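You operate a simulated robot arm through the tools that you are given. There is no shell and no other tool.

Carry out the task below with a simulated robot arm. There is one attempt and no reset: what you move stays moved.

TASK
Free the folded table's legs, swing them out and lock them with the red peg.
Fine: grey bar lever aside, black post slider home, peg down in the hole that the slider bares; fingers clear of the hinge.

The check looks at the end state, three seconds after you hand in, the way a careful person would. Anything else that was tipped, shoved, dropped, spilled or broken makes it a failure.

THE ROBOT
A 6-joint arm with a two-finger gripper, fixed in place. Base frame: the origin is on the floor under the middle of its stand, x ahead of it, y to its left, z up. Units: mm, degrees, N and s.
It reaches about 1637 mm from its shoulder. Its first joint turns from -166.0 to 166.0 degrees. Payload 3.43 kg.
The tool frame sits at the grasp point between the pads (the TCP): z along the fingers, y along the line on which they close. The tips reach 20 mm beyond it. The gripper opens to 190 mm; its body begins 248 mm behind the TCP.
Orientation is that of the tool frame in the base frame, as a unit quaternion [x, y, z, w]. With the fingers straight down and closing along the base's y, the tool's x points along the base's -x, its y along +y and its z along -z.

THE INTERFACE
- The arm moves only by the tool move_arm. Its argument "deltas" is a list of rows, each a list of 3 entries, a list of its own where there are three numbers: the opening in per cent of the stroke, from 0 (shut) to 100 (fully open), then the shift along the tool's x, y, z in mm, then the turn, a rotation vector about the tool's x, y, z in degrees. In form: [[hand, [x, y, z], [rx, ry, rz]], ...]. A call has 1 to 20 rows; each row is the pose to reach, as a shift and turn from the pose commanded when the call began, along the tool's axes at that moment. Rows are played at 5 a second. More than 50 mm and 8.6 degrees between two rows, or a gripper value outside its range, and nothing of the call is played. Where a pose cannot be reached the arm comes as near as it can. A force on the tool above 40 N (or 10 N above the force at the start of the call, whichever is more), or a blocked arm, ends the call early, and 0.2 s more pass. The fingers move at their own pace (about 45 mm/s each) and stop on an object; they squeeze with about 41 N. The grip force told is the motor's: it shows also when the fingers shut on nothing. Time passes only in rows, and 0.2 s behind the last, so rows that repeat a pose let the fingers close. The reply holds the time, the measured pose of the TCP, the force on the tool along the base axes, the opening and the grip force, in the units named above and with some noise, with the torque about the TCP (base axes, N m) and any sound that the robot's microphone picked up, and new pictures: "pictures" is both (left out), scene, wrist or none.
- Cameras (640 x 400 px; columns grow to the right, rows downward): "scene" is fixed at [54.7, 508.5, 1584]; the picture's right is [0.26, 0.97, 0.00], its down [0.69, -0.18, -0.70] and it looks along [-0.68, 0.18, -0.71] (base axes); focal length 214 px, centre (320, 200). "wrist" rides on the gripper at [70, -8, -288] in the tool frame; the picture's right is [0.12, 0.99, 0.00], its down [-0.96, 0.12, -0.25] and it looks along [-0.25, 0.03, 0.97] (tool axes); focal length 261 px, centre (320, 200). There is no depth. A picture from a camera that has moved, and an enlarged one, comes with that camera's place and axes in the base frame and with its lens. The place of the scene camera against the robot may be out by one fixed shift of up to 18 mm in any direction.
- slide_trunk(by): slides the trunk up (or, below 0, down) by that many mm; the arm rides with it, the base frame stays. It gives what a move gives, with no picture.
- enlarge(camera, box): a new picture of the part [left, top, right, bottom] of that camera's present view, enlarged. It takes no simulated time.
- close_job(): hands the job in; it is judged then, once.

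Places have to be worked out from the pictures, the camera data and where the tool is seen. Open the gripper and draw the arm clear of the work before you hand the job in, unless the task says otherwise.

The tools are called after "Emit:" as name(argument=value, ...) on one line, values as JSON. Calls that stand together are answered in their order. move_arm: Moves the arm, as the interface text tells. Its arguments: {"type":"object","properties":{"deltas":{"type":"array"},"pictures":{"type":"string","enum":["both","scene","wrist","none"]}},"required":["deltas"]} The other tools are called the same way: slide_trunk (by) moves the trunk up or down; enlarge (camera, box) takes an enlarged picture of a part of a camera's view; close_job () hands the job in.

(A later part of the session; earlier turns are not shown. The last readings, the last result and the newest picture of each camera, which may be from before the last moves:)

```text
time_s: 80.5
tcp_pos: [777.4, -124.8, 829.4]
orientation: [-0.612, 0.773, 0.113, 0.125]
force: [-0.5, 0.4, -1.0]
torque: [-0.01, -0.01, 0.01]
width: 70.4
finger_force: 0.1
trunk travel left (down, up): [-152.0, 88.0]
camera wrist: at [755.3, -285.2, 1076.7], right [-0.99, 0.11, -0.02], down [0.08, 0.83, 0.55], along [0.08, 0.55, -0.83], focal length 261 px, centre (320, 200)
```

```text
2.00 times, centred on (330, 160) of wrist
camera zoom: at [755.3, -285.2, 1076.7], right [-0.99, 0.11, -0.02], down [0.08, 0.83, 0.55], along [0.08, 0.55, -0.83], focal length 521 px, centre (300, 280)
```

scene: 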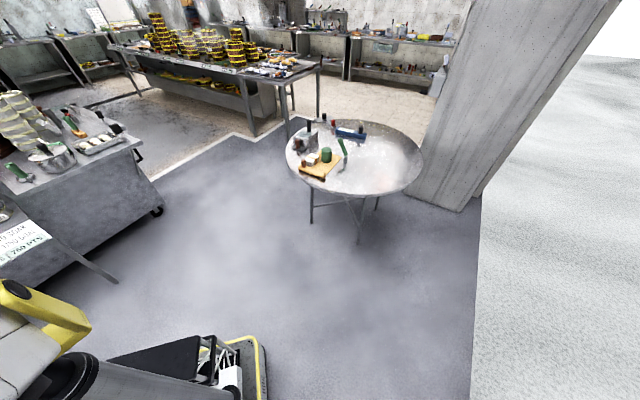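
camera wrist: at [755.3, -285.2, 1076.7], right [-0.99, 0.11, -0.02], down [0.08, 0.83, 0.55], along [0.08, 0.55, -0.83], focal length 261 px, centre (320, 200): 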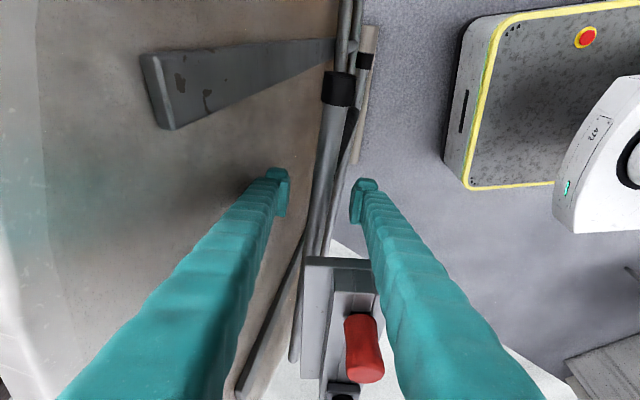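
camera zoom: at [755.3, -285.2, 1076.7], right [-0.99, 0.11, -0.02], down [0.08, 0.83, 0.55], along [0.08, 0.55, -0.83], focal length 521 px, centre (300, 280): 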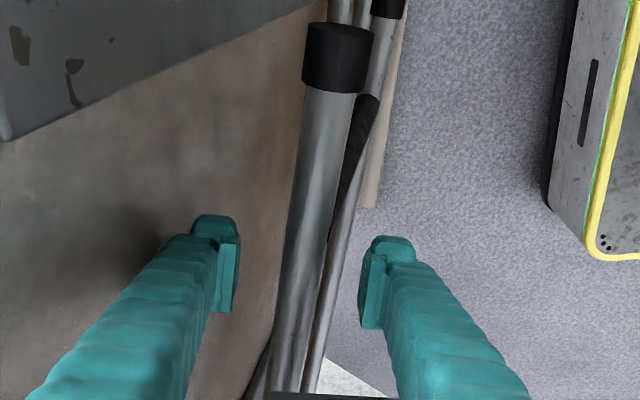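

Straddled cleanly. Now swing about the far crossbar: first ~50 mm outward, turning the hand with the frame, and check the force.

Emit:
move_arm(deltas=[[37, [0, 12, -2.4], [0, 0, 0.5]], [37, [0, 24, -4.7], [0, 0, 1]], [37, [-0.5, 33, -6.4], [0, 0, 2]], [37, [-1, 41, -8], [0, 0, 2.8]], [37, [-1, 49.5, -9.4], [0, 0, 3.7]], [37, [-1, 49.5, -9.4], [0, 0, 3.7]]], pictures="wrist")

```text
time_s: 82.0
tcp_pos: [727.6, -116.1, 838.8]
orientation: [-0.587, 0.792, 0.117, 0.12]
force: [2.2, -0.1, -1.1]
torque: [-0.01, -0.03, 0.02]
width: 71.5
finger_force: 1.6
trunk travel left (down, up): [-152.0, 88.0]
camera wrist: at [701.4, -275.7, 1087.1], right [-0.98, 0.17, 0.0], down [0.15, 0.82, 0.55], along [0.09, 0.55, -0.83], focal length 261 px, centre (320, 200)
```

wrist: 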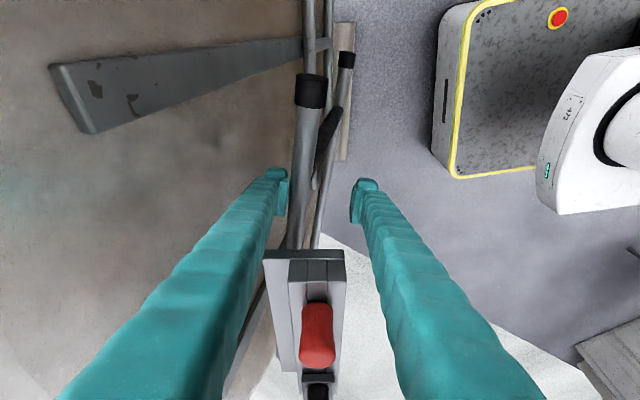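

Moves with only 2 N. Continuing to about 16°, watching clearance to the shelf's left end.

Emit:
move_arm(deltas=[[37, [0.2, 14.2, -2.5], [0, 0, 2]], [37, [0.4, 28.4, -5], [0, 0, 4]], [37, [-0.4, 42.8, -7.3], [0, 0, 6]], [37, [-1.3, 57.2, -9.5], [0, 0, 8]], [37, [-1.3, 57.2, -9.5], [0, 0, 8]]], pictures="wrist")

Emit:
enlarge(camera="wrist", box=[200, 100, 420, 340])

```text
time_s: 83.2
tcp_pos: [673.8, -103.7, 850.8]
orientation: [-0.53, 0.831, 0.125, 0.112]
force: [1.2, -0.7, -0.4]
torque: [-0.03, 0.02, 0.0]
width: 71.1
finger_force: 1.0
trunk travel left (down, up): [-152.0, 88.0]
camera wrist: at [637.1, -259.8, 1099.0], right [-0.95, 0.3, 0.05], down [0.28, 0.79, 0.55], along [0.13, 0.54, -0.83], focal length 261 px, centre (320, 200)
```

wrist: 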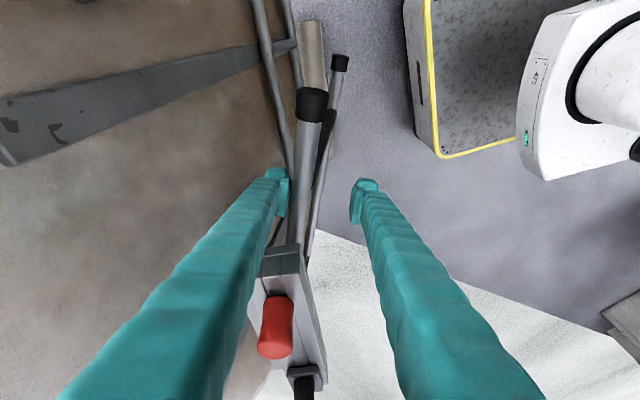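

```text
1.67 times, centred on (310, 220) of wrist
camera zoom: at [637.1, -259.8, 1099.0], right [-0.95, 0.3, 0.05], down [0.28, 0.79, 0.55], along [0.13, 0.54, -0.83], focal length 434 px, centre (337, 167)
```

zoom: 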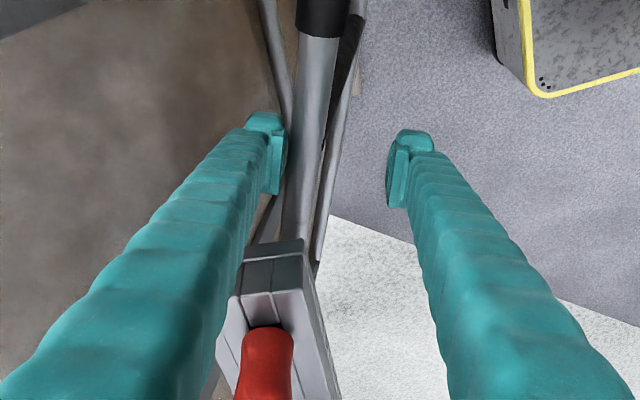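

The shelf stays fixed to the table while the frame swings freely. Continuing to ~36°.

Emit:
move_arm(deltas=[[37, [-0.1, 14.5, -1.8], [0, 0, 2]], [37, [-0.4, 29.1, -3.4], [0, 0, 4]], [37, [-2.3, 43.8, -4.4], [0, 0, 6]], [37, [-4.7, 58.3, -5.2], [0, 0, 8]], [37, [-8.4, 72.6, -5.5], [0, 0, 10]], [37, [-12.5, 86.6, -5.6], [0, 0, 12]], [37, [-18.8, 100.3, -4.8], [0, 0, 14]], [37, [-25.8, 113.5, -3.7], [0, 0, 16]], [37, [-33, 126.3, -2.4], [0, 0, 18]], [37, [-40.6, 138.8, -0.9], [0, 0, 20]], [37, [-40.6, 138.8, -0.9], [0, 0, 20]]], pictures="wrist")

```text
time_s: 85.5
tcp_pos: [564.1, -11.0, 876.7]
orientation: [-0.378, 0.91, 0.142, 0.089]
force: [1.4, 0.1, -0.5]
torque: [-0.03, -0.04, 0.02]
width: 71.0
finger_force: 0.4
trunk travel left (down, up): [-152.0, 88.0]
camera wrist: at [505.6, -157.3, 1128.3], right [-0.79, 0.59, 0.16], down [0.58, 0.64, 0.51], along [0.2, 0.5, -0.84], focal length 261 px, centre (320, 200)
```

wrist: 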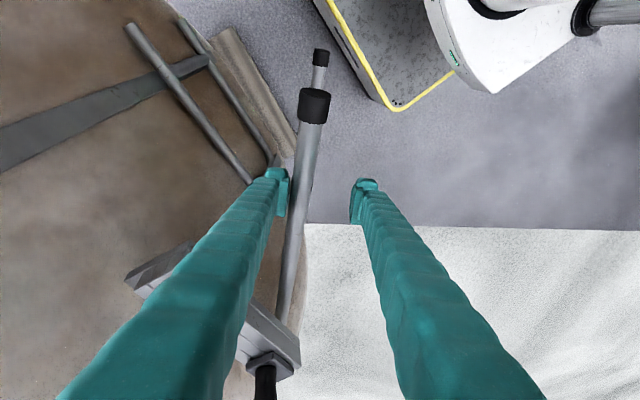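

The frame is at ~36° and in front of the shelf now. Next segment to ~70°, sliding inwards along the tube to stay within reach.

Emit:
move_arm(deltas=[[37, [-8, 13, 4], [0, 0, 2]], [37, [-16.7, 25.8, 8.7], [0, 0, 4]], [37, [-29, 41, 14], [0, 0, 6.5]], [37, [-41.4, 56, 19.6], [0, 0, 9]], [37, [-54, 69, 25], [0, 0, 11.5]], [37, [-66.8, 82.2, 30.1], [0, 0, 14]], [37, [-80, 94, 36], [0, 0, 16.5]], [37, [-92.7, 105.2, 41.1], [0, 0, 19]], [37, [-105, 115, 47], [0, 0, 21.5]], [37, [-117.8, 125.1, 52.4], [0, 0, 24]], [37, [-128, 135, 57], [0, 0, 26.5]], [37, [-138.9, 145, 60.8], [0, 0, 29]], [37, [-149, 154, 65], [0, 0, 31.5]], [37, [-159.4, 163.3, 69.8], [0, 0, 34]], [37, [-159.4, 163.3, 69.8], [0, 0, 34]]], pictures="wrist")

```text
time_s: 88.8
tcp_pos: [562.8, 227.3, 885.3]
orientation: [-0.094, 0.981, 0.162, 0.044]
force: [-1.3, -2.5, -0.4]
torque: [0.04, 0.01, -0.03]
width: 71.5
finger_force: 1.0
trunk travel left (down, up): [-152.0, 88.0]
camera wrist: at [480.3, 113.8, 1145.9], right [-0.32, 0.9, 0.29], down [0.9, 0.19, 0.38], along [0.29, 0.39, -0.88], focal length 261 px, centre (320, 200)
```

wrist: 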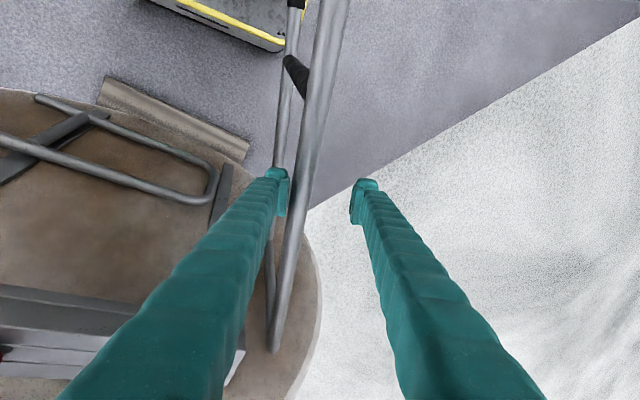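

At ~70°, still light. Continuing slowly until the frame meets its stop (around 90°).

Emit:
move_arm(deltas=[[37, [-4.4, 12.8, 4.6], [0, 0, 2.5]], [37, [-8.9, 25.7, 9.3], [0, 0, 5]], [37, [-13.4, 38, 13.8], [0, 0, 7.5]], [37, [-18, 50.1, 18.3], [0, 0, 10]], [37, [-23, 62, 23], [0, 0, 12.5]], [37, [-28.3, 73.3, 27.5], [0, 0, 15]], [37, [-31.4, 78, 29.4], [0, 0, 16]], [37, [-34.5, 84, 32], [0, 0, 17.5]], [37, [-34.5, 84, 32], [0, 0, 17.5]]], pictures="wrist")

```text
time_s: 90.8
tcp_pos: [585.2, 260.6, 839.4]
orientation: [0.018, 0.977, 0.212, 0.027]
force: [-0.8, -0.1, -0.4]
torque: [0.01, -0.01, 0.01]
width: 70.3
finger_force: 0.1
out of reach, approached as far as the arm can: row 2, 3, 4, 5, 6, 7, 8, 9
trunk travel left (down, up): [-152.0, 88.0]
camera wrist: at [498.2, 137.7, 1094.3], right [-0.09, 0.91, 0.41], down [0.95, -0.04, 0.32], along [0.3, 0.42, -0.86], focal length 261 px, centre (320, 200)
```

wrist: 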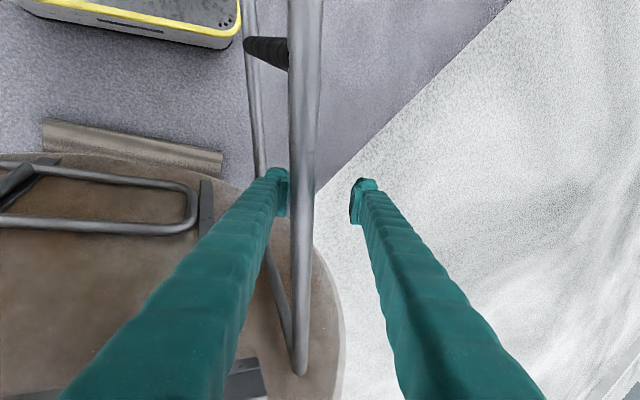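

The hand's roll limit was reached (arm sagged a little, no contact force); the frame is at ~73°. I'll set the roll back ~23° to a comfortable angle, raise to the tube level again, and then push on with fixed orientation.

Emit:
move_arm(deltas=[[37, [1, -2, -13], [1.4, 0.4, -5.8]], [37, [2, -4, -26], [2.7, 0.8, -11.6]], [37, [3, -6, -38], [4.1, 1.1, -17.4]], [37, [4.4, -8.2, -51.2], [5.5, 1.5, -23.2]], [37, [4.4, -8.2, -51.2], [5.5, 1.5, -23.2]]], pictures="wrist")

```text
time_s: 92.0
tcp_pos: [578.7, 233.1, 883.3]
orientation: [-0.18, 0.97, 0.156, 0.055]
force: [0.6, 0.3, 0.5]
torque: [0.0, 0.01, -0.02]
width: 70.2
finger_force: 0.0
trunk travel left (down, up): [-152.0, 88.0]
camera wrist: at [502.6, 109.4, 1141.3], right [-0.47, 0.84, 0.26], down [0.84, 0.34, 0.42], along [0.27, 0.42, -0.87], focal length 261 px, centre (320, 200)
```

wrist: 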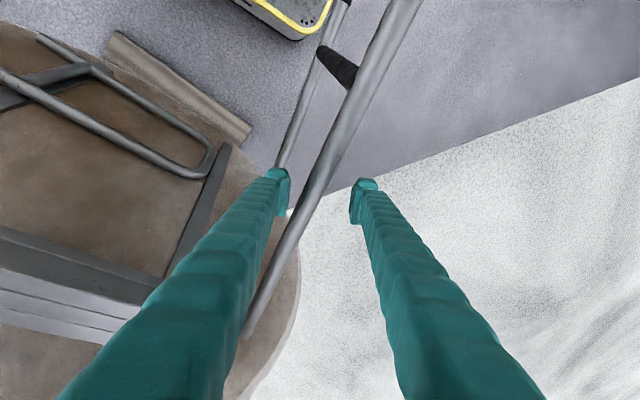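

Good pose. Pushing the frame on towards 90° with orientation fixed.

Emit:
move_arm(deltas=[[37, [-4, 9.2, 3.3], [0, 0, 0]], [37, [-8, 18.4, 6.5], [0, 0, 0]], [37, [-12, 27.6, 9.8], [0, 0, 0]], [37, [-16, 36.9, 13], [0, 0, 0]], [37, [-20, 46, 16.3], [0, 0, 0]], [37, [-24, 55.3, 19.6], [0, 0, 0]], [37, [-28, 64.5, 22.8], [0, 0, 0]], [37, [-32.2, 73.7, 26.1], [0, 0, 0]], [37, [-32.2, 73.7, 26.1], [0, 0, 0]]], pictures="wrist")

```text
time_s: 93.8
tcp_pos: [582.7, 310.8, 884.0]
orientation: [-0.18, 0.97, 0.155, 0.054]
force: [-0.6, -37.1, 11.2]
torque: [-0.98, -0.13, -1.27]
width: 87.6
finger_force: 15.1
trunk travel left (down, up): [-152.0, 88.0]
stopped in row 9: the force on the tool passed its limit at 47 N (the readings are from after the stop); the commanded pose is now the measured one
camera wrist: at [505.8, 188.5, 1143.1], right [-0.47, 0.84, 0.26], down [0.84, 0.34, 0.42], along [0.27, 0.42, -0.87], focal length 261 px, centre (320, 200)
```

wrist: 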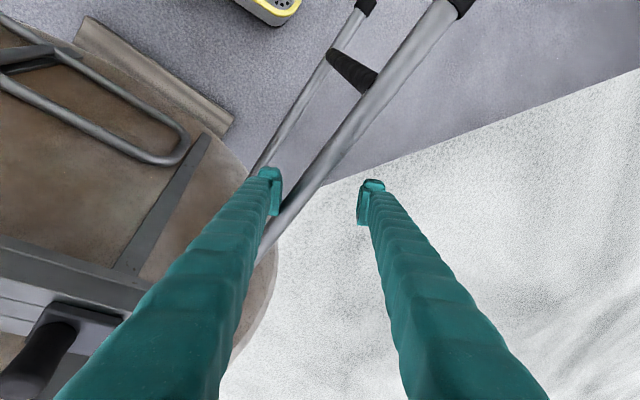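

The frame has met its stop (~86–90° by my measurement, 37 N). I'll ease back so no force remains, and see that it stays out.

Emit:
move_arm(deltas=[[45, [3, -8, -3], [0, 0, 0]], [45, [6, -16, -6], [0, 0, 0]], [45, [6, -16, -6], [0, 0, 0]], [45, [6, -16, -6], [0, 0, 0]]], pictures="wrist")

```text
time_s: 94.8
tcp_pos: [581.7, 295.9, 883.7]
orientation: [-0.18, 0.97, 0.156, 0.054]
force: [0.5, 0.1, -0.2]
torque: [-0.01, 0.0, 0.02]
width: 85.6
finger_force: 0.1
trunk travel left (down, up): [-152.0, 88.0]
camera wrist: at [505.9, 173.1, 1142.5], right [-0.47, 0.84, 0.26], down [0.84, 0.34, 0.42], along [0.26, 0.42, -0.87], focal length 261 px, centre (320, 200)
```

wrist: 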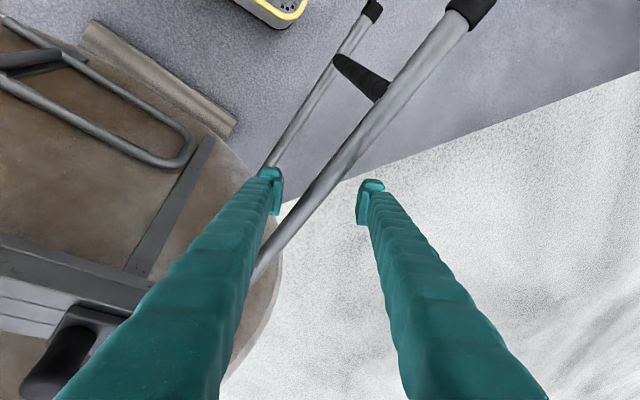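

The frame stays swung out by itself. I'll lift the hand straight up out of the tube and travel to above the black post, turning back to the jaws-across orientation.

Emit:
move_arm(deltas=[[45, [-7, 11, -38], [0, 0, 0]], [45, [-13, 23, -76], [0, 0, 0]], [45, [-20, 34, -113], [0, 0, 0]], [45, [-26, 45, -151], [0, 0, 0]], [45, [-33, 56, -189], [0, 0, 0]], [45, [-33, 56, -189], [0, 0, 0]]], pictures="none")

```text
time_s: 96.2
tcp_pos: [584.2, 292.7, 1081.4]
orientation: [-0.184, 0.968, 0.16, 0.054]
force: [-0.5, -0.1, -0.5]
torque: [0.01, -0.01, -0.02]
width: 85.4
finger_force: 0.1
trunk travel left (down, up): [-152.0, 88.0]
```

Clear. Now over to a point above the black post.

Emit:
move_arm(deltas=[[40, [-12, -31, -11], [0, 0, -7.5]], [40, [-25, -63, -22], [0, 0, -15]], [40, [-37, -94, -33], [0, 0, -22.4]], [40, [-50, -125, -43], [0.2, 0, -29.8]], [40, [-62, -157, -54], [0.3, 0.1, -37.3]], [40, [-74, -188, -65], [0.4, 0.1, -44.7]], [40, [-87, -219, -76], [0.4, 0.2, -52.2]], [40, [-99, -250, -87], [0.5, 0.2, -59.6]], [40, [-99, -250, -87], [0.5, 0.2, -59.6]]], pictures="wrist")

Emit:
enlarge(camera="wrist", box=[230, 0, 410, 180])

```text
time_s: 98.2
tcp_pos: [761.8, 79.4, 1110.7]
orientation: [-0.638, 0.753, 0.102, 0.123]
force: [-0.2, -0.8, -0.7]
torque: [0.02, 0.0, 0.01]
width: 76.4
finger_force: 0.0
trunk travel left (down, up): [-152.0, 88.0]
camera wrist: at [744.5, -78.2, 1361.9], right [-1.0, 0.05, -0.04], down [0.02, 0.84, 0.54], along [0.06, 0.54, -0.84], focal length 261 px, centre (320, 200)
```

wrist: 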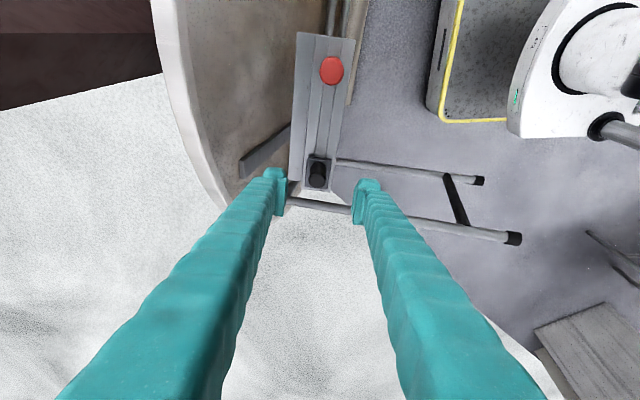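

```text
2.22 times, centred on (320, 90) of wrist
camera zoom: at [744.5, -78.2, 1361.9], right [-1.0, 0.05, -0.04], down [0.02, 0.84, 0.54], along [0.06, 0.54, -0.84], focal length 579 px, centre (320, 444)
```

zoom: 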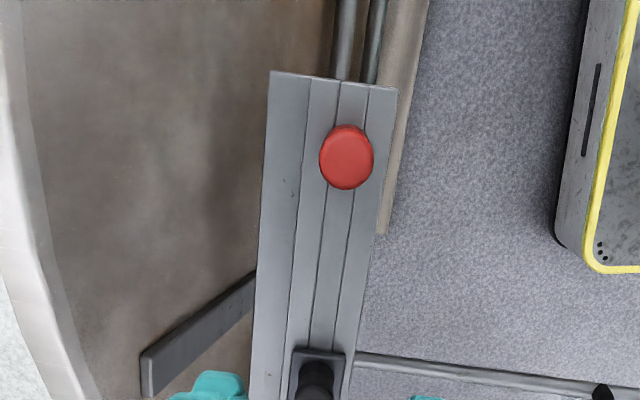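

The legs are out (feet towards the robot). The slider with the black post is at the right end of the shelf. I'll come down over the post with open jaws, stopping short to check alignment.

Emit:
move_arm(deltas=[[40, [0, 0, 30], [0, 0, 0]], [40, [-1, -1, 60], [0, 0, 0]], [40, [-1, -1, 90], [0, 0, 0]], [40, [-1.5, -1.4, 110], [0, 0, 0]], [40, [-1.5, -1.4, 110], [0, 0, 0]]], pictures="wrist")

Emit:
enlarge(camera="wrist", box=[240, 100, 400, 260])

```text
time_s: 99.4
tcp_pos: [769.0, 114.8, 1008.5]
orientation: [-0.638, 0.753, 0.104, 0.122]
force: [-0.4, 0.0, -0.4]
torque: [0.03, -0.02, -0.01]
width: 75.8
finger_force: 0.1
trunk travel left (down, up): [-152.0, 88.0]
camera wrist: at [751.5, -42.4, 1258.4], right [-1.0, 0.05, -0.04], down [0.02, 0.84, 0.54], along [0.06, 0.54, -0.84], focal length 261 px, centre (320, 200)
```

wrist: 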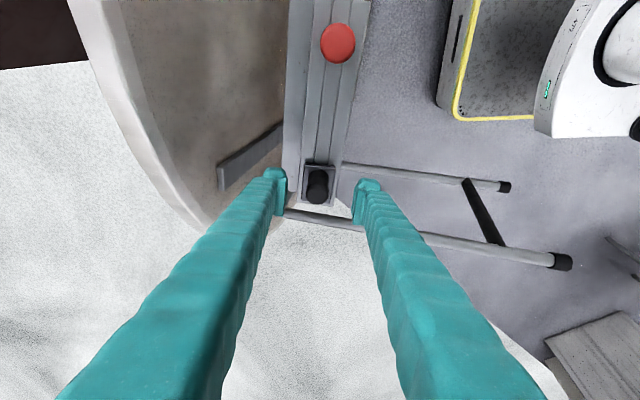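

```text
2.50 times, centred on (320, 180) of wrist
camera zoom: at [751.5, -42.4, 1258.4], right [-1.0, 0.05, -0.04], down [0.02, 0.84, 0.54], along [0.06, 0.54, -0.84], focal length 652 px, centre (320, 250)
```

zoom: 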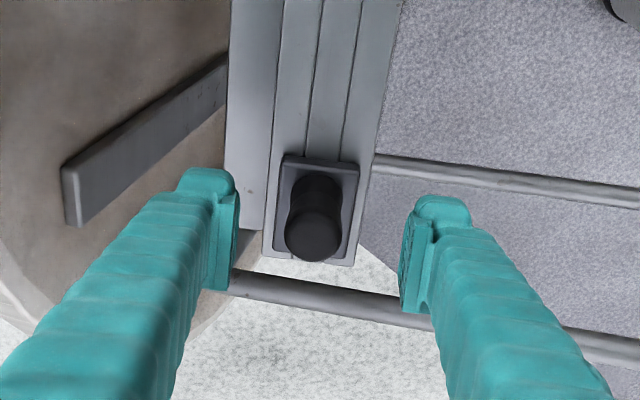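

Centred on the post. Down the last 37 mm, then close on it.

Emit:
move_arm(deltas=[[40, [0, 0, 18], [0, 0, 0]], [40, [0, 0, 37], [0, 0, 0]], [40, [0, 0, 37], [0, 0, 0]]], pictures="wrist")

Emit:
enlarge(camera="wrist", box=[240, 100, 400, 260])

```text
time_s: 100.2
tcp_pos: [772.2, 125.2, 973.5]
orientation: [-0.638, 0.753, 0.103, 0.123]
force: [0.3, -0.1, -0.2]
torque: [-0.03, 0.0, -0.01]
width: 76.1
finger_force: 0.0
trunk travel left (down, up): [-152.0, 88.0]
camera wrist: at [753.9, -31.3, 1223.5], right [-1.0, 0.05, -0.04], down [0.02, 0.84, 0.54], along [0.06, 0.54, -0.84], focal length 261 px, centre (320, 200)
```

wrist: 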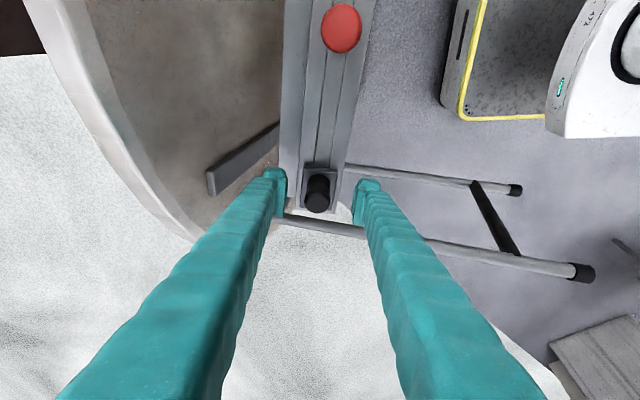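

```text
2.50 times, centred on (320, 180) of wrist
camera zoom: at [753.9, -31.3, 1223.5], right [-1.0, 0.05, -0.04], down [0.02, 0.84, 0.54], along [0.06, 0.54, -0.84], focal length 652 px, centre (320, 250)
```

zoom: 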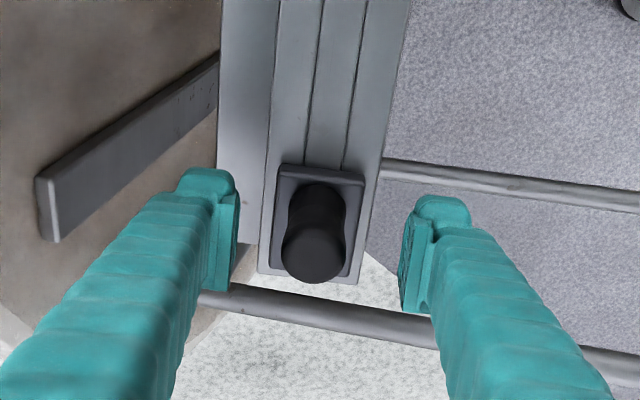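

Aligned within a millimetre or so by the numbers. Closing on the post.

Emit:
move_arm(deltas=[[25, [0, 0, 0], [0, 0, 0]], [15, [0, 0, 0], [0, 0, 0]], [10, [0, 0, 0], [0, 0, 0]], [0, [0, 0, 0], [0, 0, 0]], [0, [0, 0, 0], [0, 0, 0]], [0, [0, 0, 0], [0, 0, 0]]], pictures="wrist")

```text
time_s: 101.6
tcp_pos: [773.4, 124.3, 973.4]
orientation: [-0.637, 0.753, 0.104, 0.125]
force: [30.0, -2.5, 1.8]
torque: [-0.06, -0.25, -0.1]
width: 27.3
finger_force: 44.8
trunk travel left (down, up): [-152.0, 88.0]
camera wrist: at [755.5, -32.1, 1223.5], right [-1.0, 0.05, -0.04], down [0.02, 0.84, 0.54], along [0.06, 0.54, -0.84], focal length 261 px, centre (320, 200)
```

wrist: 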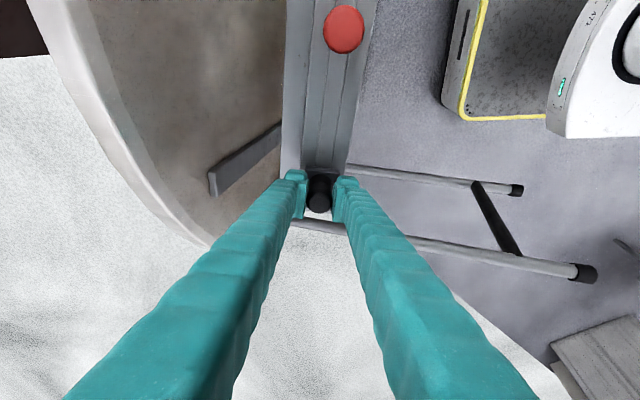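

Gripped (27 mm). I'll relieve the 30 N sideways load by 1.3 mm and then try sliding 15 mm towards the red peg (−e_h).

Emit:
move_arm(deltas=[[0, [0, -1.3, 0], [0, 0, 0]], [0, [2.4, -1.3, -0.8], [0, 0, 0]], [0, [4.8, -1.3, -1.6], [0, 0, 0]], [0, [9.5, -1.3, -3.1], [0, 0, 0]], [0, [14.2, -1.3, -4.7], [0, 0, 0]], [0, [14.2, -1.3, -4.7], [0, 0, 0]]], pictures="wrist")

Emit:
enlarge(camera="wrist", box=[260, 120, 380, 240])

```text
time_s: 103.0
tcp_pos: [771.4, 110.4, 972.9]
orientation: [-0.638, 0.753, 0.103, 0.123]
force: [30.7, -2.7, 12.7]
torque: [0.08, -0.23, -0.15]
width: 27.5
finger_force: 45.1
trunk travel left (down, up): [-152.0, 88.0]
camera wrist: at [753.3, -46.8, 1223.4], right [-1.0, 0.05, -0.04], down [0.02, 0.84, 0.54], along [0.06, 0.54, -0.84], focal length 261 px, centre (320, 200)
```

wrist: 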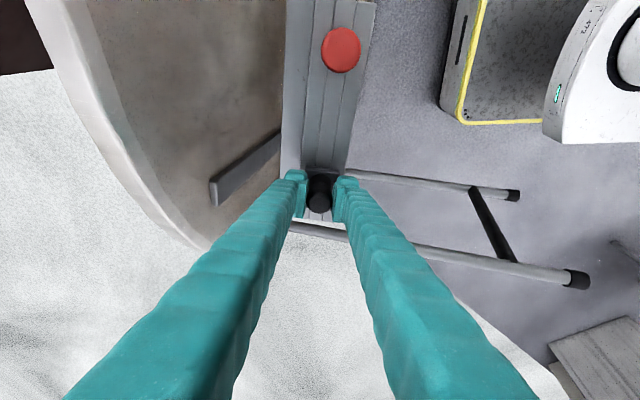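

```text
3.33 times, centred on (320, 180) of wrist
camera zoom: at [753.3, -46.8, 1223.4], right [-1.0, 0.05, -0.04], down [0.02, 0.84, 0.54], along [0.06, 0.54, -0.84], focal length 869 px, centre (320, 267)
```

zoom: 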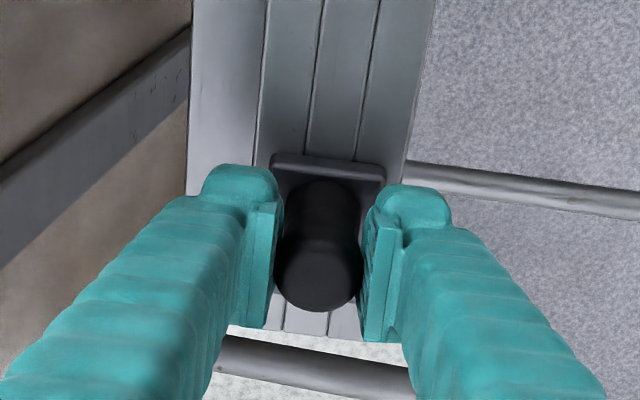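

The slider moves this way with the post. I'll shave the side load by 1.5 mm and carry on another 40 mm.

Emit:
move_arm(deltas=[[0, [0, -1.4, 0], [0, 0, 0]], [0, [7.6, -1.5, -2.5], [0, 0, 0]], [0, [15.2, -1.6, -5], [0, 0, 0]], [0, [22.8, -1.7, -7.6], [0, 0, 0]], [0, [30.4, -1.8, -10.1], [0, 0, 0]], [0, [37.9, -1.9, -12.6], [0, 0, 0]], [0, [37.9, -1.9, -12.6], [0, 0, 0]]], pictures="wrist")

Emit:
enlarge(camera="wrist", box=[250, 100, 390, 260])

```text
time_s: 104.6
tcp_pos: [764.5, 71.6, 973.0]
orientation: [-0.639, 0.753, 0.103, 0.122]
force: [-5.0, 3.3, 12.9]
torque: [0.14, 0.01, 0.1]
width: 27.6
finger_force: 45.1
trunk travel left (down, up): [-152.0, 88.0]
camera wrist: at [747.3, -84.9, 1223.3], right [-1.0, 0.05, -0.04], down [0.02, 0.84, 0.54], along [0.06, 0.54, -0.84], focal length 261 px, centre (320, 200)
```

wrist: 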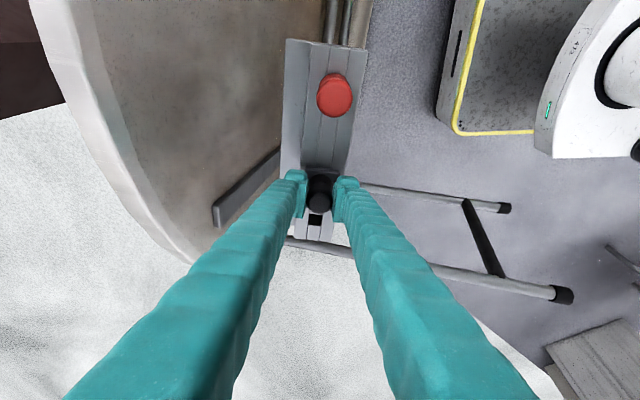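

```text
2.50 times, centred on (320, 180) of wrist
camera zoom: at [747.3, -84.9, 1223.3], right [-1.0, 0.05, -0.04], down [0.02, 0.84, 0.54], along [0.06, 0.54, -0.84], focal length 652 px, centre (320, 250)
```

zoom: 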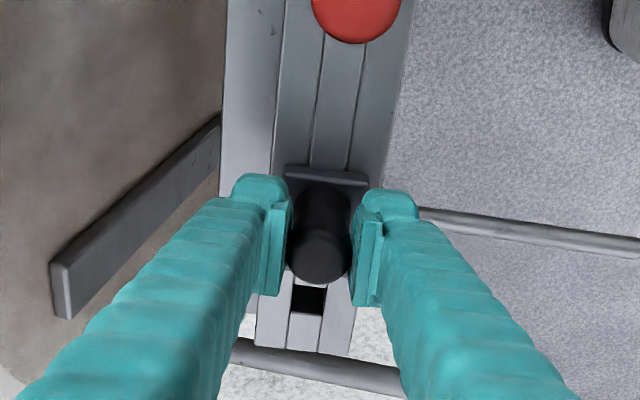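

A square dark hole is appearing behind the slider. I'll continue towards its home stop in smaller bites, watching the force along the slide.

Emit:
move_arm(deltas=[[0, [4.7, 0, -1.6], [0, 0, 0]], [0, [9.5, -0.1, -3.2], [0, 0, 0]], [0, [14.2, -0.1, -4.7], [0, 0, 0]], [0, [19, -0.2, -6.3], [0, 0, 0]], [0, [19, -0.2, -6.3], [0, 0, 0]]], pictures="wrist")

Emit:
enlarge(camera="wrist", box=[250, 100, 390, 260])

```text
time_s: 105.8
tcp_pos: [761.0, 52.0, 972.3]
orientation: [-0.638, 0.753, 0.104, 0.123]
force: [-20.5, 5.6, 4.8]
torque: [0.12, 0.16, 0.16]
width: 27.2
finger_force: 44.8
trunk travel left (down, up): [-152.0, 88.0]
camera wrist: at [743.8, -104.8, 1223.3], right [-1.0, 0.05, -0.04], down [0.02, 0.84, 0.54], along [0.06, 0.54, -0.84], focal length 261 px, centre (320, 200)
```

wrist: 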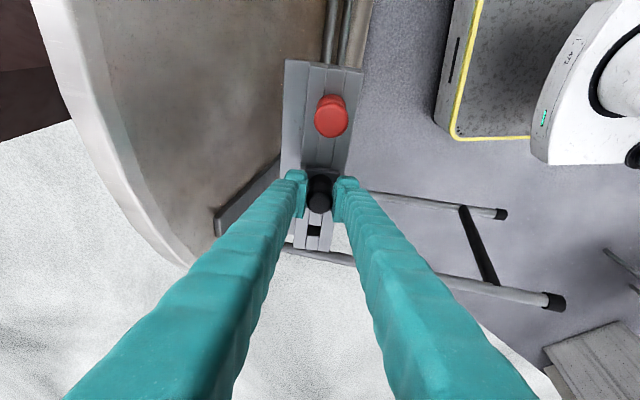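

```text
2.50 times, centred on (320, 180) of wrist
camera zoom: at [743.8, -104.8, 1223.3], right [-1.0, 0.05, -0.04], down [0.02, 0.84, 0.54], along [0.06, 0.54, -0.84], focal length 652 px, centre (320, 250)
```

zoom: 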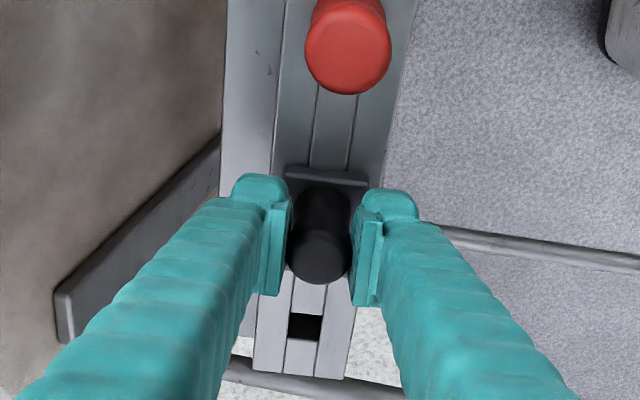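

The hole is fully bare now. I'll correct the side load and continue towards the end stop; about 50 mm remain before the red peg, so small steps.

Emit:
move_arm(deltas=[[0, [0, 0.8, 0], [0, 0, 0]], [0, [4.7, 0.8, -1.6], [0, 0, 0]], [0, [9.5, 0.8, -3.2], [0, 0, 0]], [0, [14.2, 0.8, -4.7], [0, 0, 0]], [0, [14.2, 0.8, -4.7], [0, 0, 0]]], pictures="none")

```text
time_s: 107.0
tcp_pos: [758.8, 35.0, 973.0]
orientation: [-0.638, 0.754, 0.103, 0.122]
force: [-19.4, 1.0, -1.3]
torque: [-0.71, 0.35, 0.13]
width: 23.7
finger_force: 45.4
trunk travel left (down, up): [-152.0, 88.0]
```

The grip width dropped (27.2 → 23.7), so the post probably stopped at home while the pads slid on. Looking.

Emit:
enlarge(camera="wrist", box=[250, 100, 390, 260])

Emit:
enlarge(camera="wrist", box=[280, 150, 360, 230])

```text
2.50 times, centred on (320, 180) of wrist
camera zoom: at [740.7, -120.8, 1223.6], right [-1.0, 0.05, -0.04], down [0.02, 0.84, 0.54], along [0.06, 0.54, -0.84], focal length 652 px, centre (320, 250)
```

zoom: 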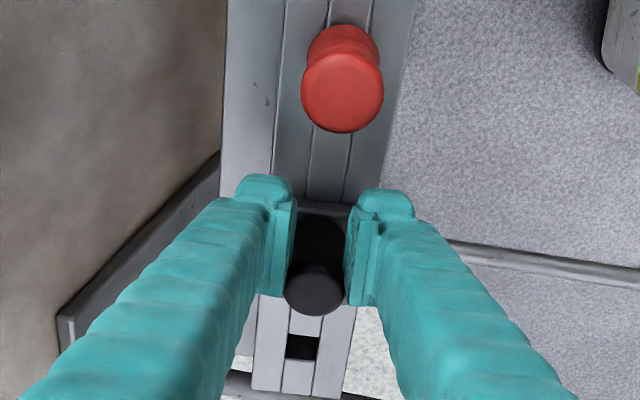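

```text
5.00 times, centred on (320, 190) of wrist
camera zoom: at [740.7, -120.8, 1223.6], right [-1.0, 0.05, -0.04], down [0.02, 0.84, 0.54], along [0.06, 0.54, -0.84], focal length 1303 px, centre (320, 250)
```

zoom: 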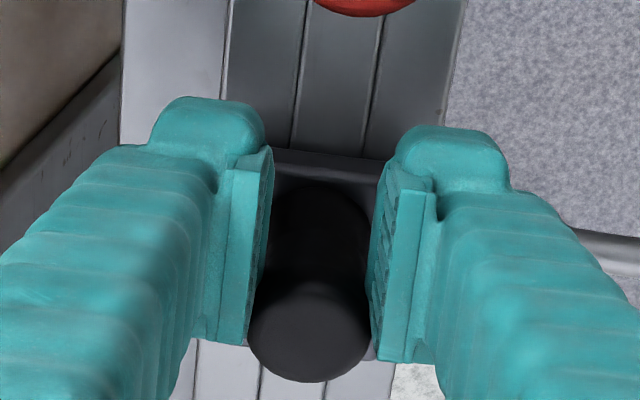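

The slider is at its home stop (post stayed at y ≈ 53 while the pads slid past it), with the square hole open behind it. I'll open and rise to look at the hole.

Emit:
move_arm(deltas=[[20, [-9, 0, 3], [0, 0, 0]], [35, [-9, 0, 3], [0, 0, 0]], [37, [-9, 0, 3], [0, 0, 0]], [37, [-9, 0, -30], [0, 0, 0]], [37, [-9, 0, -70], [0, 0, 0]], [37, [-9, 0, -110], [0, 0, 0]], [37, [-9, 0, -140], [0, 0, 0]], [37, [-9, 0, -140], [0, 0, 0]]], pictures="wrist")

Emit:
enlarge(camera="wrist", box=[260, 80, 390, 250])

```text
time_s: 108.8
tcp_pos: [752.9, 2.1, 1108.4]
orientation: [-0.637, 0.754, 0.103, 0.123]
force: [0.7, 0.2, 0.7]
torque: [0.01, 0.02, 0.0]
width: 70.4
finger_force: 0.0
trunk travel left (down, up): [-152.0, 88.0]
camera wrist: at [735.7, -155.2, 1359.3], right [-1.0, 0.05, -0.04], down [0.02, 0.84, 0.54], along [0.06, 0.54, -0.84], focal length 261 px, centre (320, 200)
```

wrist: 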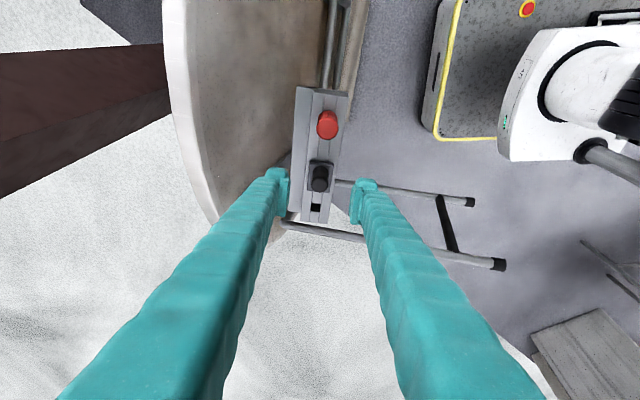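

```text
2.35 times, centred on (325, 165) of wrist
camera zoom: at [735.7, -155.2, 1359.3], right [-1.0, 0.05, -0.04], down [0.02, 0.84, 0.54], along [0.06, 0.54, -0.84], focal length 613 px, centre (308, 282)
```

zoom: 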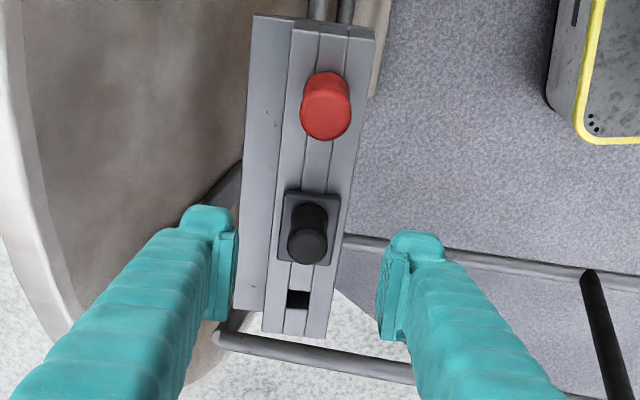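

To locate the hole precisely I'll take a view with the camera nearly straight above it.

Emit:
move_arm(deltas=[[37, [-40, 1.6, 13], [0, 0, 0]], [37, [-79, 3, 26], [0, 0, 0]], [37, [-119, 5, 39], [0, 0, 0]], [37, [-158, 6, 53], [0, 0, 0]], [37, [-198, 8, 66], [0, 0, 0]], [37, [-237, 9.4, 79], [0, 0, 0]], [37, [-237, 9.4, 79], [0, 0, 0]]], pictures="wrist")

Emit:
enlarge(camera="wrist", box=[260, 0, 380, 120])

```text
time_s: 110.4
tcp_pos: [787.1, 249.4, 1108.0]
orientation: [-0.637, 0.754, 0.103, 0.124]
force: [0.1, 0.3, -0.9]
torque: [-0.01, 0.03, -0.03]
width: 70.4
finger_force: 0.1
trunk travel left (down, up): [-152.0, 88.0]
camera wrist: at [768.2, 92.4, 1358.3], right [-1.0, 0.05, -0.04], down [0.02, 0.84, 0.54], along [0.06, 0.54, -0.84], focal length 261 px, centre (320, 200)
```

wrist: 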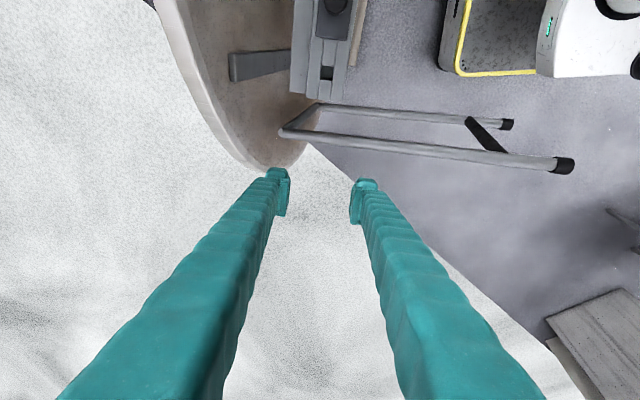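

```text
3.33 times, centred on (320, 60) of wrist
camera zoom: at [768.2, 92.4, 1358.3], right [-1.0, 0.05, -0.04], down [0.02, 0.84, 0.54], along [0.06, 0.54, -0.84], focal length 869 px, centre (320, 667)
```

zoom: 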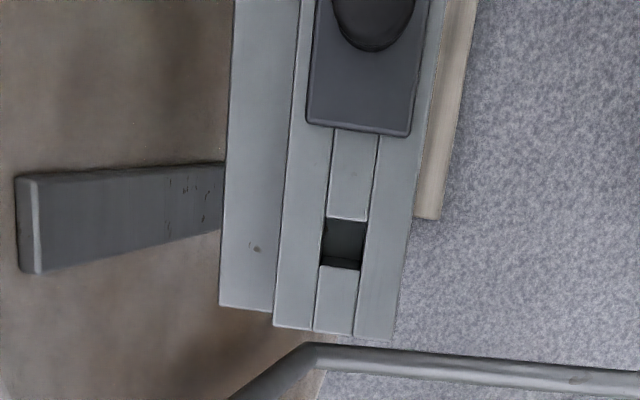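

Triangulated: hole centre ≈ (777, 144), block top z ≈ 919, hole about 20 mm square; red peg axis ≈ (746, −34), top z ≈ 971. The shelf is level, so the peg lifts straight up. Moving to above the peg.

Emit:
move_arm(deltas=[[37, [40, -0.7, -12], [0, 0, 0]], [37, [80, -1.4, -24], [0, 0, 0]], [37, [120, -2, -36], [0, 0, 0]], [37, [160, -2.8, -48], [0, 0, 0]], [37, [199, -3.4, -60], [0, 0, 0]], [37, [239, -4, -72], [0, 0, 0]], [37, [279, -4.8, -85], [0, 0, 0]], [37, [319, -5.5, -97], [0, 0, 0]], [37, [319, -5.5, -97], [0, 0, 0]]], pictures="wrist")

Emit:
enlarge(camera="wrist", box=[260, 60, 390, 230])

```text
time_s: 112.4
tcp_pos: [735.8, -81.6, 1100.8]
orientation: [-0.637, 0.754, 0.103, 0.123]
force: [-0.2, -0.1, 0.4]
torque: [0.01, 0.0, -0.02]
width: 70.5
finger_force: 0.0
trunk travel left (down, up): [-152.0, 88.0]
camera wrist: at [717.4, -237.5, 1350.6], right [-1.0, 0.05, -0.04], down [0.02, 0.84, 0.54], along [0.06, 0.54, -0.84], focal length 261 px, centre (320, 200)
```

wrist: 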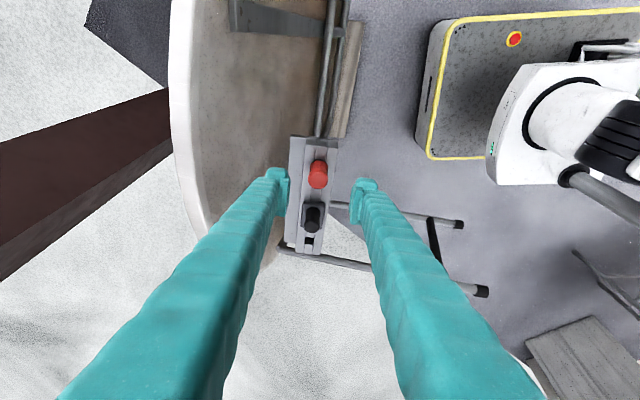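

```text
2.35 times, centred on (325, 145) of wrist
camera zoom: at [717.4, -237.5, 1350.6], right [-1.0, 0.05, -0.04], down [0.02, 0.84, 0.54], along [0.06, 0.54, -0.84], focal length 613 px, centre (308, 329)
```

zoom: 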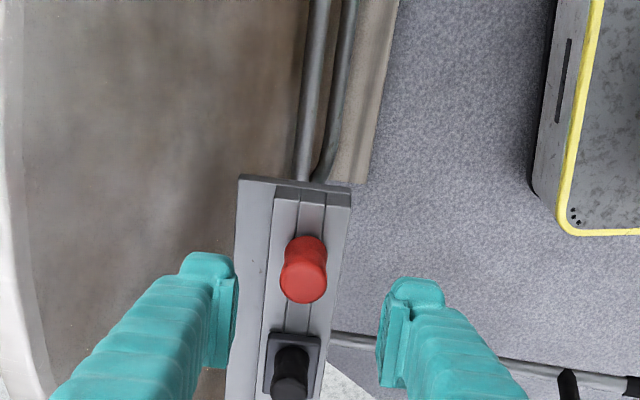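

Lined up. Descending along the fingers over the peg, stopping 40 mm short to check.

Emit:
move_arm(deltas=[[37, [0, 0, 37], [0, 0, 0]], [37, [-1, -1, 74], [0, 0, 0]], [37, [-1.6, -1.1, 111], [0, 0, 0]], [37, [-1.6, -1.1, 111], [0, 0, 0]]], pictures="wrist")

Emit:
enlarge(camera="wrist", box=[250, 100, 400, 260])

```text
time_s: 113.4
tcp_pos: [742.3, -45.0, 994.0]
orientation: [-0.638, 0.753, 0.104, 0.123]
force: [-0.1, -0.7, 0.2]
torque: [0.02, -0.02, 0.01]
width: 70.3
finger_force: 0.0
trunk travel left (down, up): [-152.0, 88.0]
camera wrist: at [725.3, -201.0, 1244.4], right [-1.0, 0.05, -0.04], down [0.02, 0.84, 0.54], along [0.06, 0.54, -0.84], focal length 261 px, centre (320, 200)
```

wrist: 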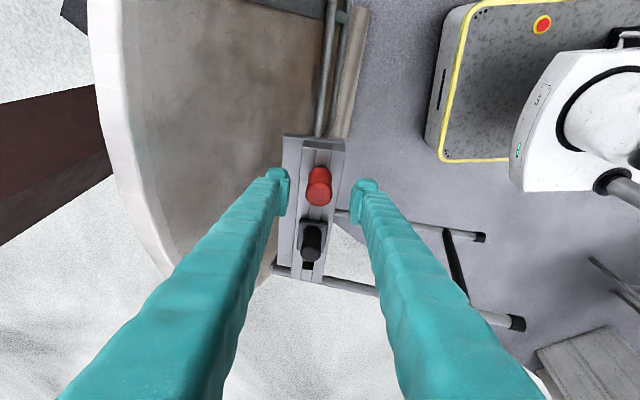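

```text
2.50 times, centred on (325, 180) of wrist
camera zoom: at [725.3, -201.0, 1244.4], right [-1.0, 0.05, -0.04], down [0.02, 0.84, 0.54], along [0.06, 0.54, -0.84], focal length 652 px, centre (308, 250)
```

zoom: 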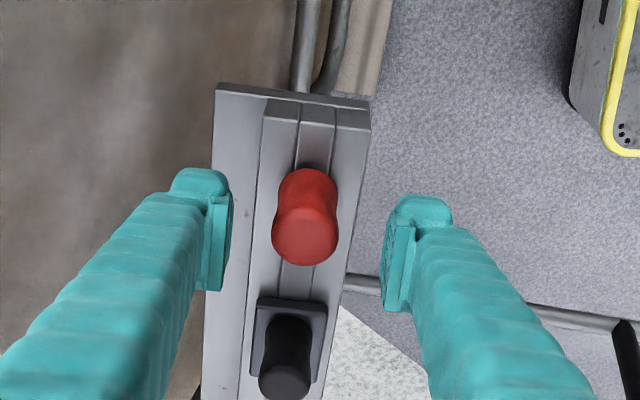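

Peg is centred between the jaws (needs ~1 mm). Down 40 mm and close on it.

Emit:
move_arm(deltas=[[37, [0, -1.2, 20], [0, 0, 0]], [37, [0, -1.2, 39], [0, 0, 0]], [37, [0, -1.2, 39], [0, 0, 0]], [28, [0, -1.2, 39], [0, 0, 0]], [22, [0, -1.2, 39], [0, 0, 0]], [15, [0, -1.2, 39], [0, 0, 0]], [0, [0, -1.2, 39], [0, 0, 0]], [0, [0, -1.2, 39], [0, 0, 0]]], pictures="wrist")

Emit:
enlarge(camera="wrist", box=[260, 120, 380, 250])

```text
time_s: 115.2
tcp_pos: [745.8, -32.0, 956.6]
orientation: [-0.637, 0.754, 0.103, 0.123]
force: [0.6, 0.1, 0.1]
torque: [0.0, 0.05, 0.0]
width: 30.5
finger_force: 40.8
trunk travel left (down, up): [-152.0, 88.0]
camera wrist: at [728.6, -189.5, 1207.9], right [-1.0, 0.05, -0.04], down [0.02, 0.84, 0.54], along [0.06, 0.54, -0.84], focal length 261 px, centre (320, 200)
```

wrist: 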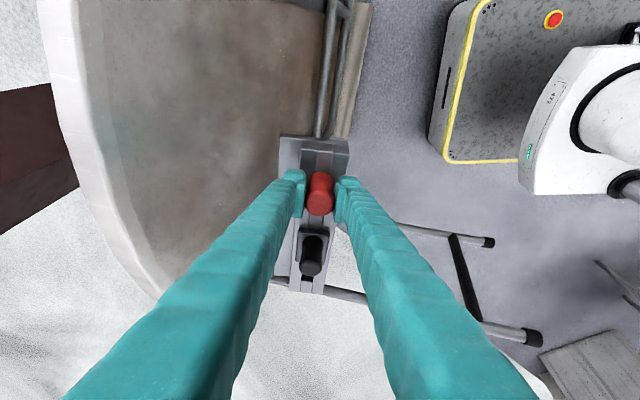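

```text
3.08 times, centred on (320, 185) of wrist
camera zoom: at [728.6, -189.5, 1207.9], right [-1.0, 0.05, -0.04], down [0.02, 0.84, 0.54], along [0.06, 0.54, -0.84], focal length 802 px, centre (320, 246)
```

zoom: 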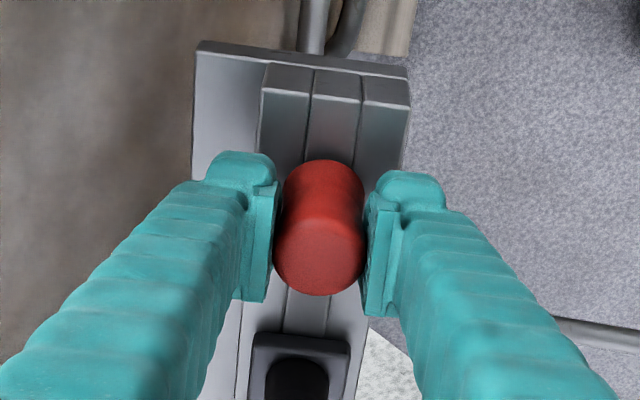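

Gripped with almost no net force. Lifting straight up, first 40 mm.

Emit:
move_arm(deltas=[[0, [-1.6, 0, -4.7], [0, 0, 0]], [0, [-3.2, 0, -9.5], [0, 0, 0]], [0, [-6.3, 0, -19], [0, 0, 0]], [0, [-9.5, 0, -28.4], [0, 0, 0]], [0, [-12.6, -0.1, -37.9], [0, 0, 0]], [0, [-12.6, -0.1, -37.9], [0, 0, 0]]], pictures="wrist")

Emit:
enlarge(camera="wrist", box=[260, 120, 380, 250])

```text
time_s: 116.6
tcp_pos: [746.3, -32.1, 997.6]
orientation: [-0.638, 0.753, 0.103, 0.124]
force: [0.0, 0.0, -0.4]
torque: [0.0, -0.01, -0.01]
width: 30.4
finger_force: 41.5
trunk travel left (down, up): [-152.0, 88.0]
camera wrist: at [728.4, -189.1, 1247.6], right [-1.0, 0.05, -0.04], down [0.02, 0.84, 0.54], along [0.06, 0.54, -0.84], focal length 261 px, centre (320, 200)
```

wrist: 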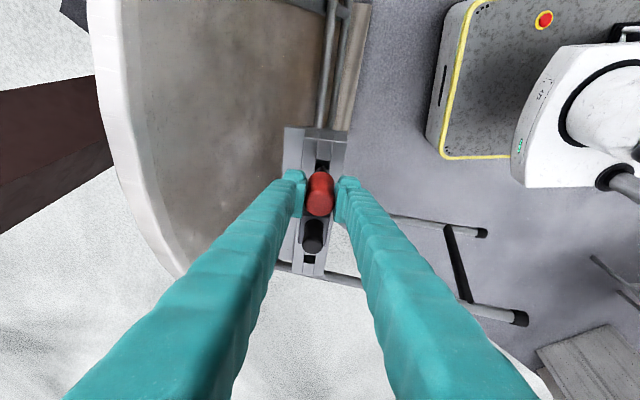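

```text
3.08 times, centred on (320, 185) of wrist
camera zoom: at [728.4, -189.1, 1247.6], right [-1.0, 0.05, -0.04], down [0.02, 0.84, 0.54], along [0.06, 0.54, -0.84], focal length 802 px, centre (320, 246)
```

zoom: 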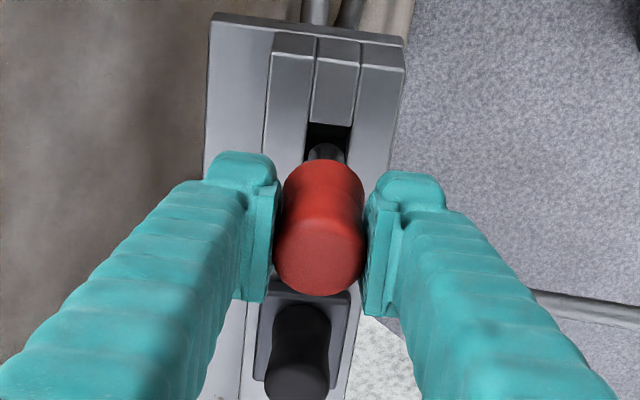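

The peg lifts freely; a round metal pin shows under the knob above its square parking hole. Lifting a further 110 mm to clear the black post.

Emit:
move_arm(deltas=[[0, [-6.3, 0, -19], [0, 0, 0]], [0, [-12.6, -0.1, -37.9], [0, 0, 0]], [0, [-18.9, -0.2, -56.9], [0, 0, 0]], [0, [-25.2, -0.3, -75.8], [0, 0, 0]], [0, [-31.5, -0.3, -94.8], [0, 0, 0]], [0, [-34.7, -0.4, -104.3], [0, 0, 0]], [0, [-34.7, -0.4, -104.3], [0, 0, 0]]], pictures="wrist")

Emit:
enlarge(camera="wrist", box=[260, 110, 380, 250])

```text
time_s: 118.2
tcp_pos: [746.6, -31.1, 1105.8]
orientation: [-0.638, 0.753, 0.103, 0.123]
force: [-0.7, 0.0, -0.8]
torque: [-0.03, 0.02, 0.0]
width: 30.5
finger_force: 41.3
trunk travel left (down, up): [-152.0, 88.0]
camera wrist: at [729.2, -189.2, 1357.3], right [-1.0, 0.05, -0.04], down [0.02, 0.84, 0.54], along [0.06, 0.54, -0.84], focal length 261 px, centre (320, 200)
```

wrist: 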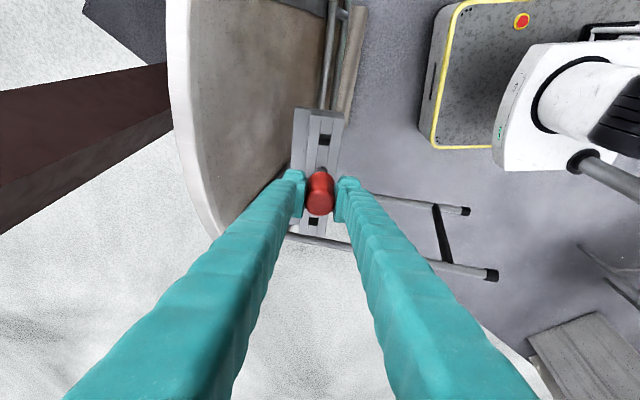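

```text
2.86 times, centred on (320, 180) of wrist
camera zoom: at [729.2, -189.2, 1357.3], right [-1.0, 0.05, -0.04], down [0.02, 0.84, 0.54], along [0.06, 0.54, -0.84], focal length 745 px, centre (320, 257)
```

zoom: 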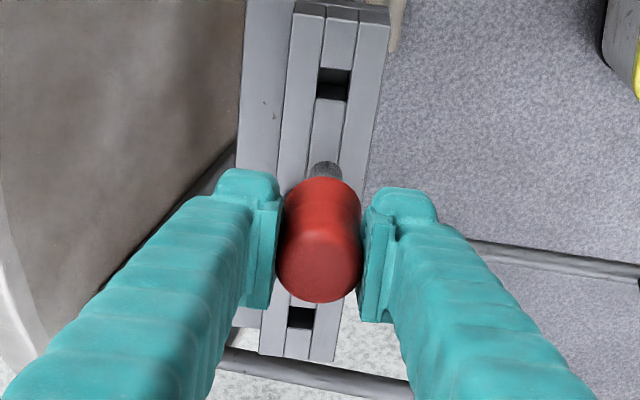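

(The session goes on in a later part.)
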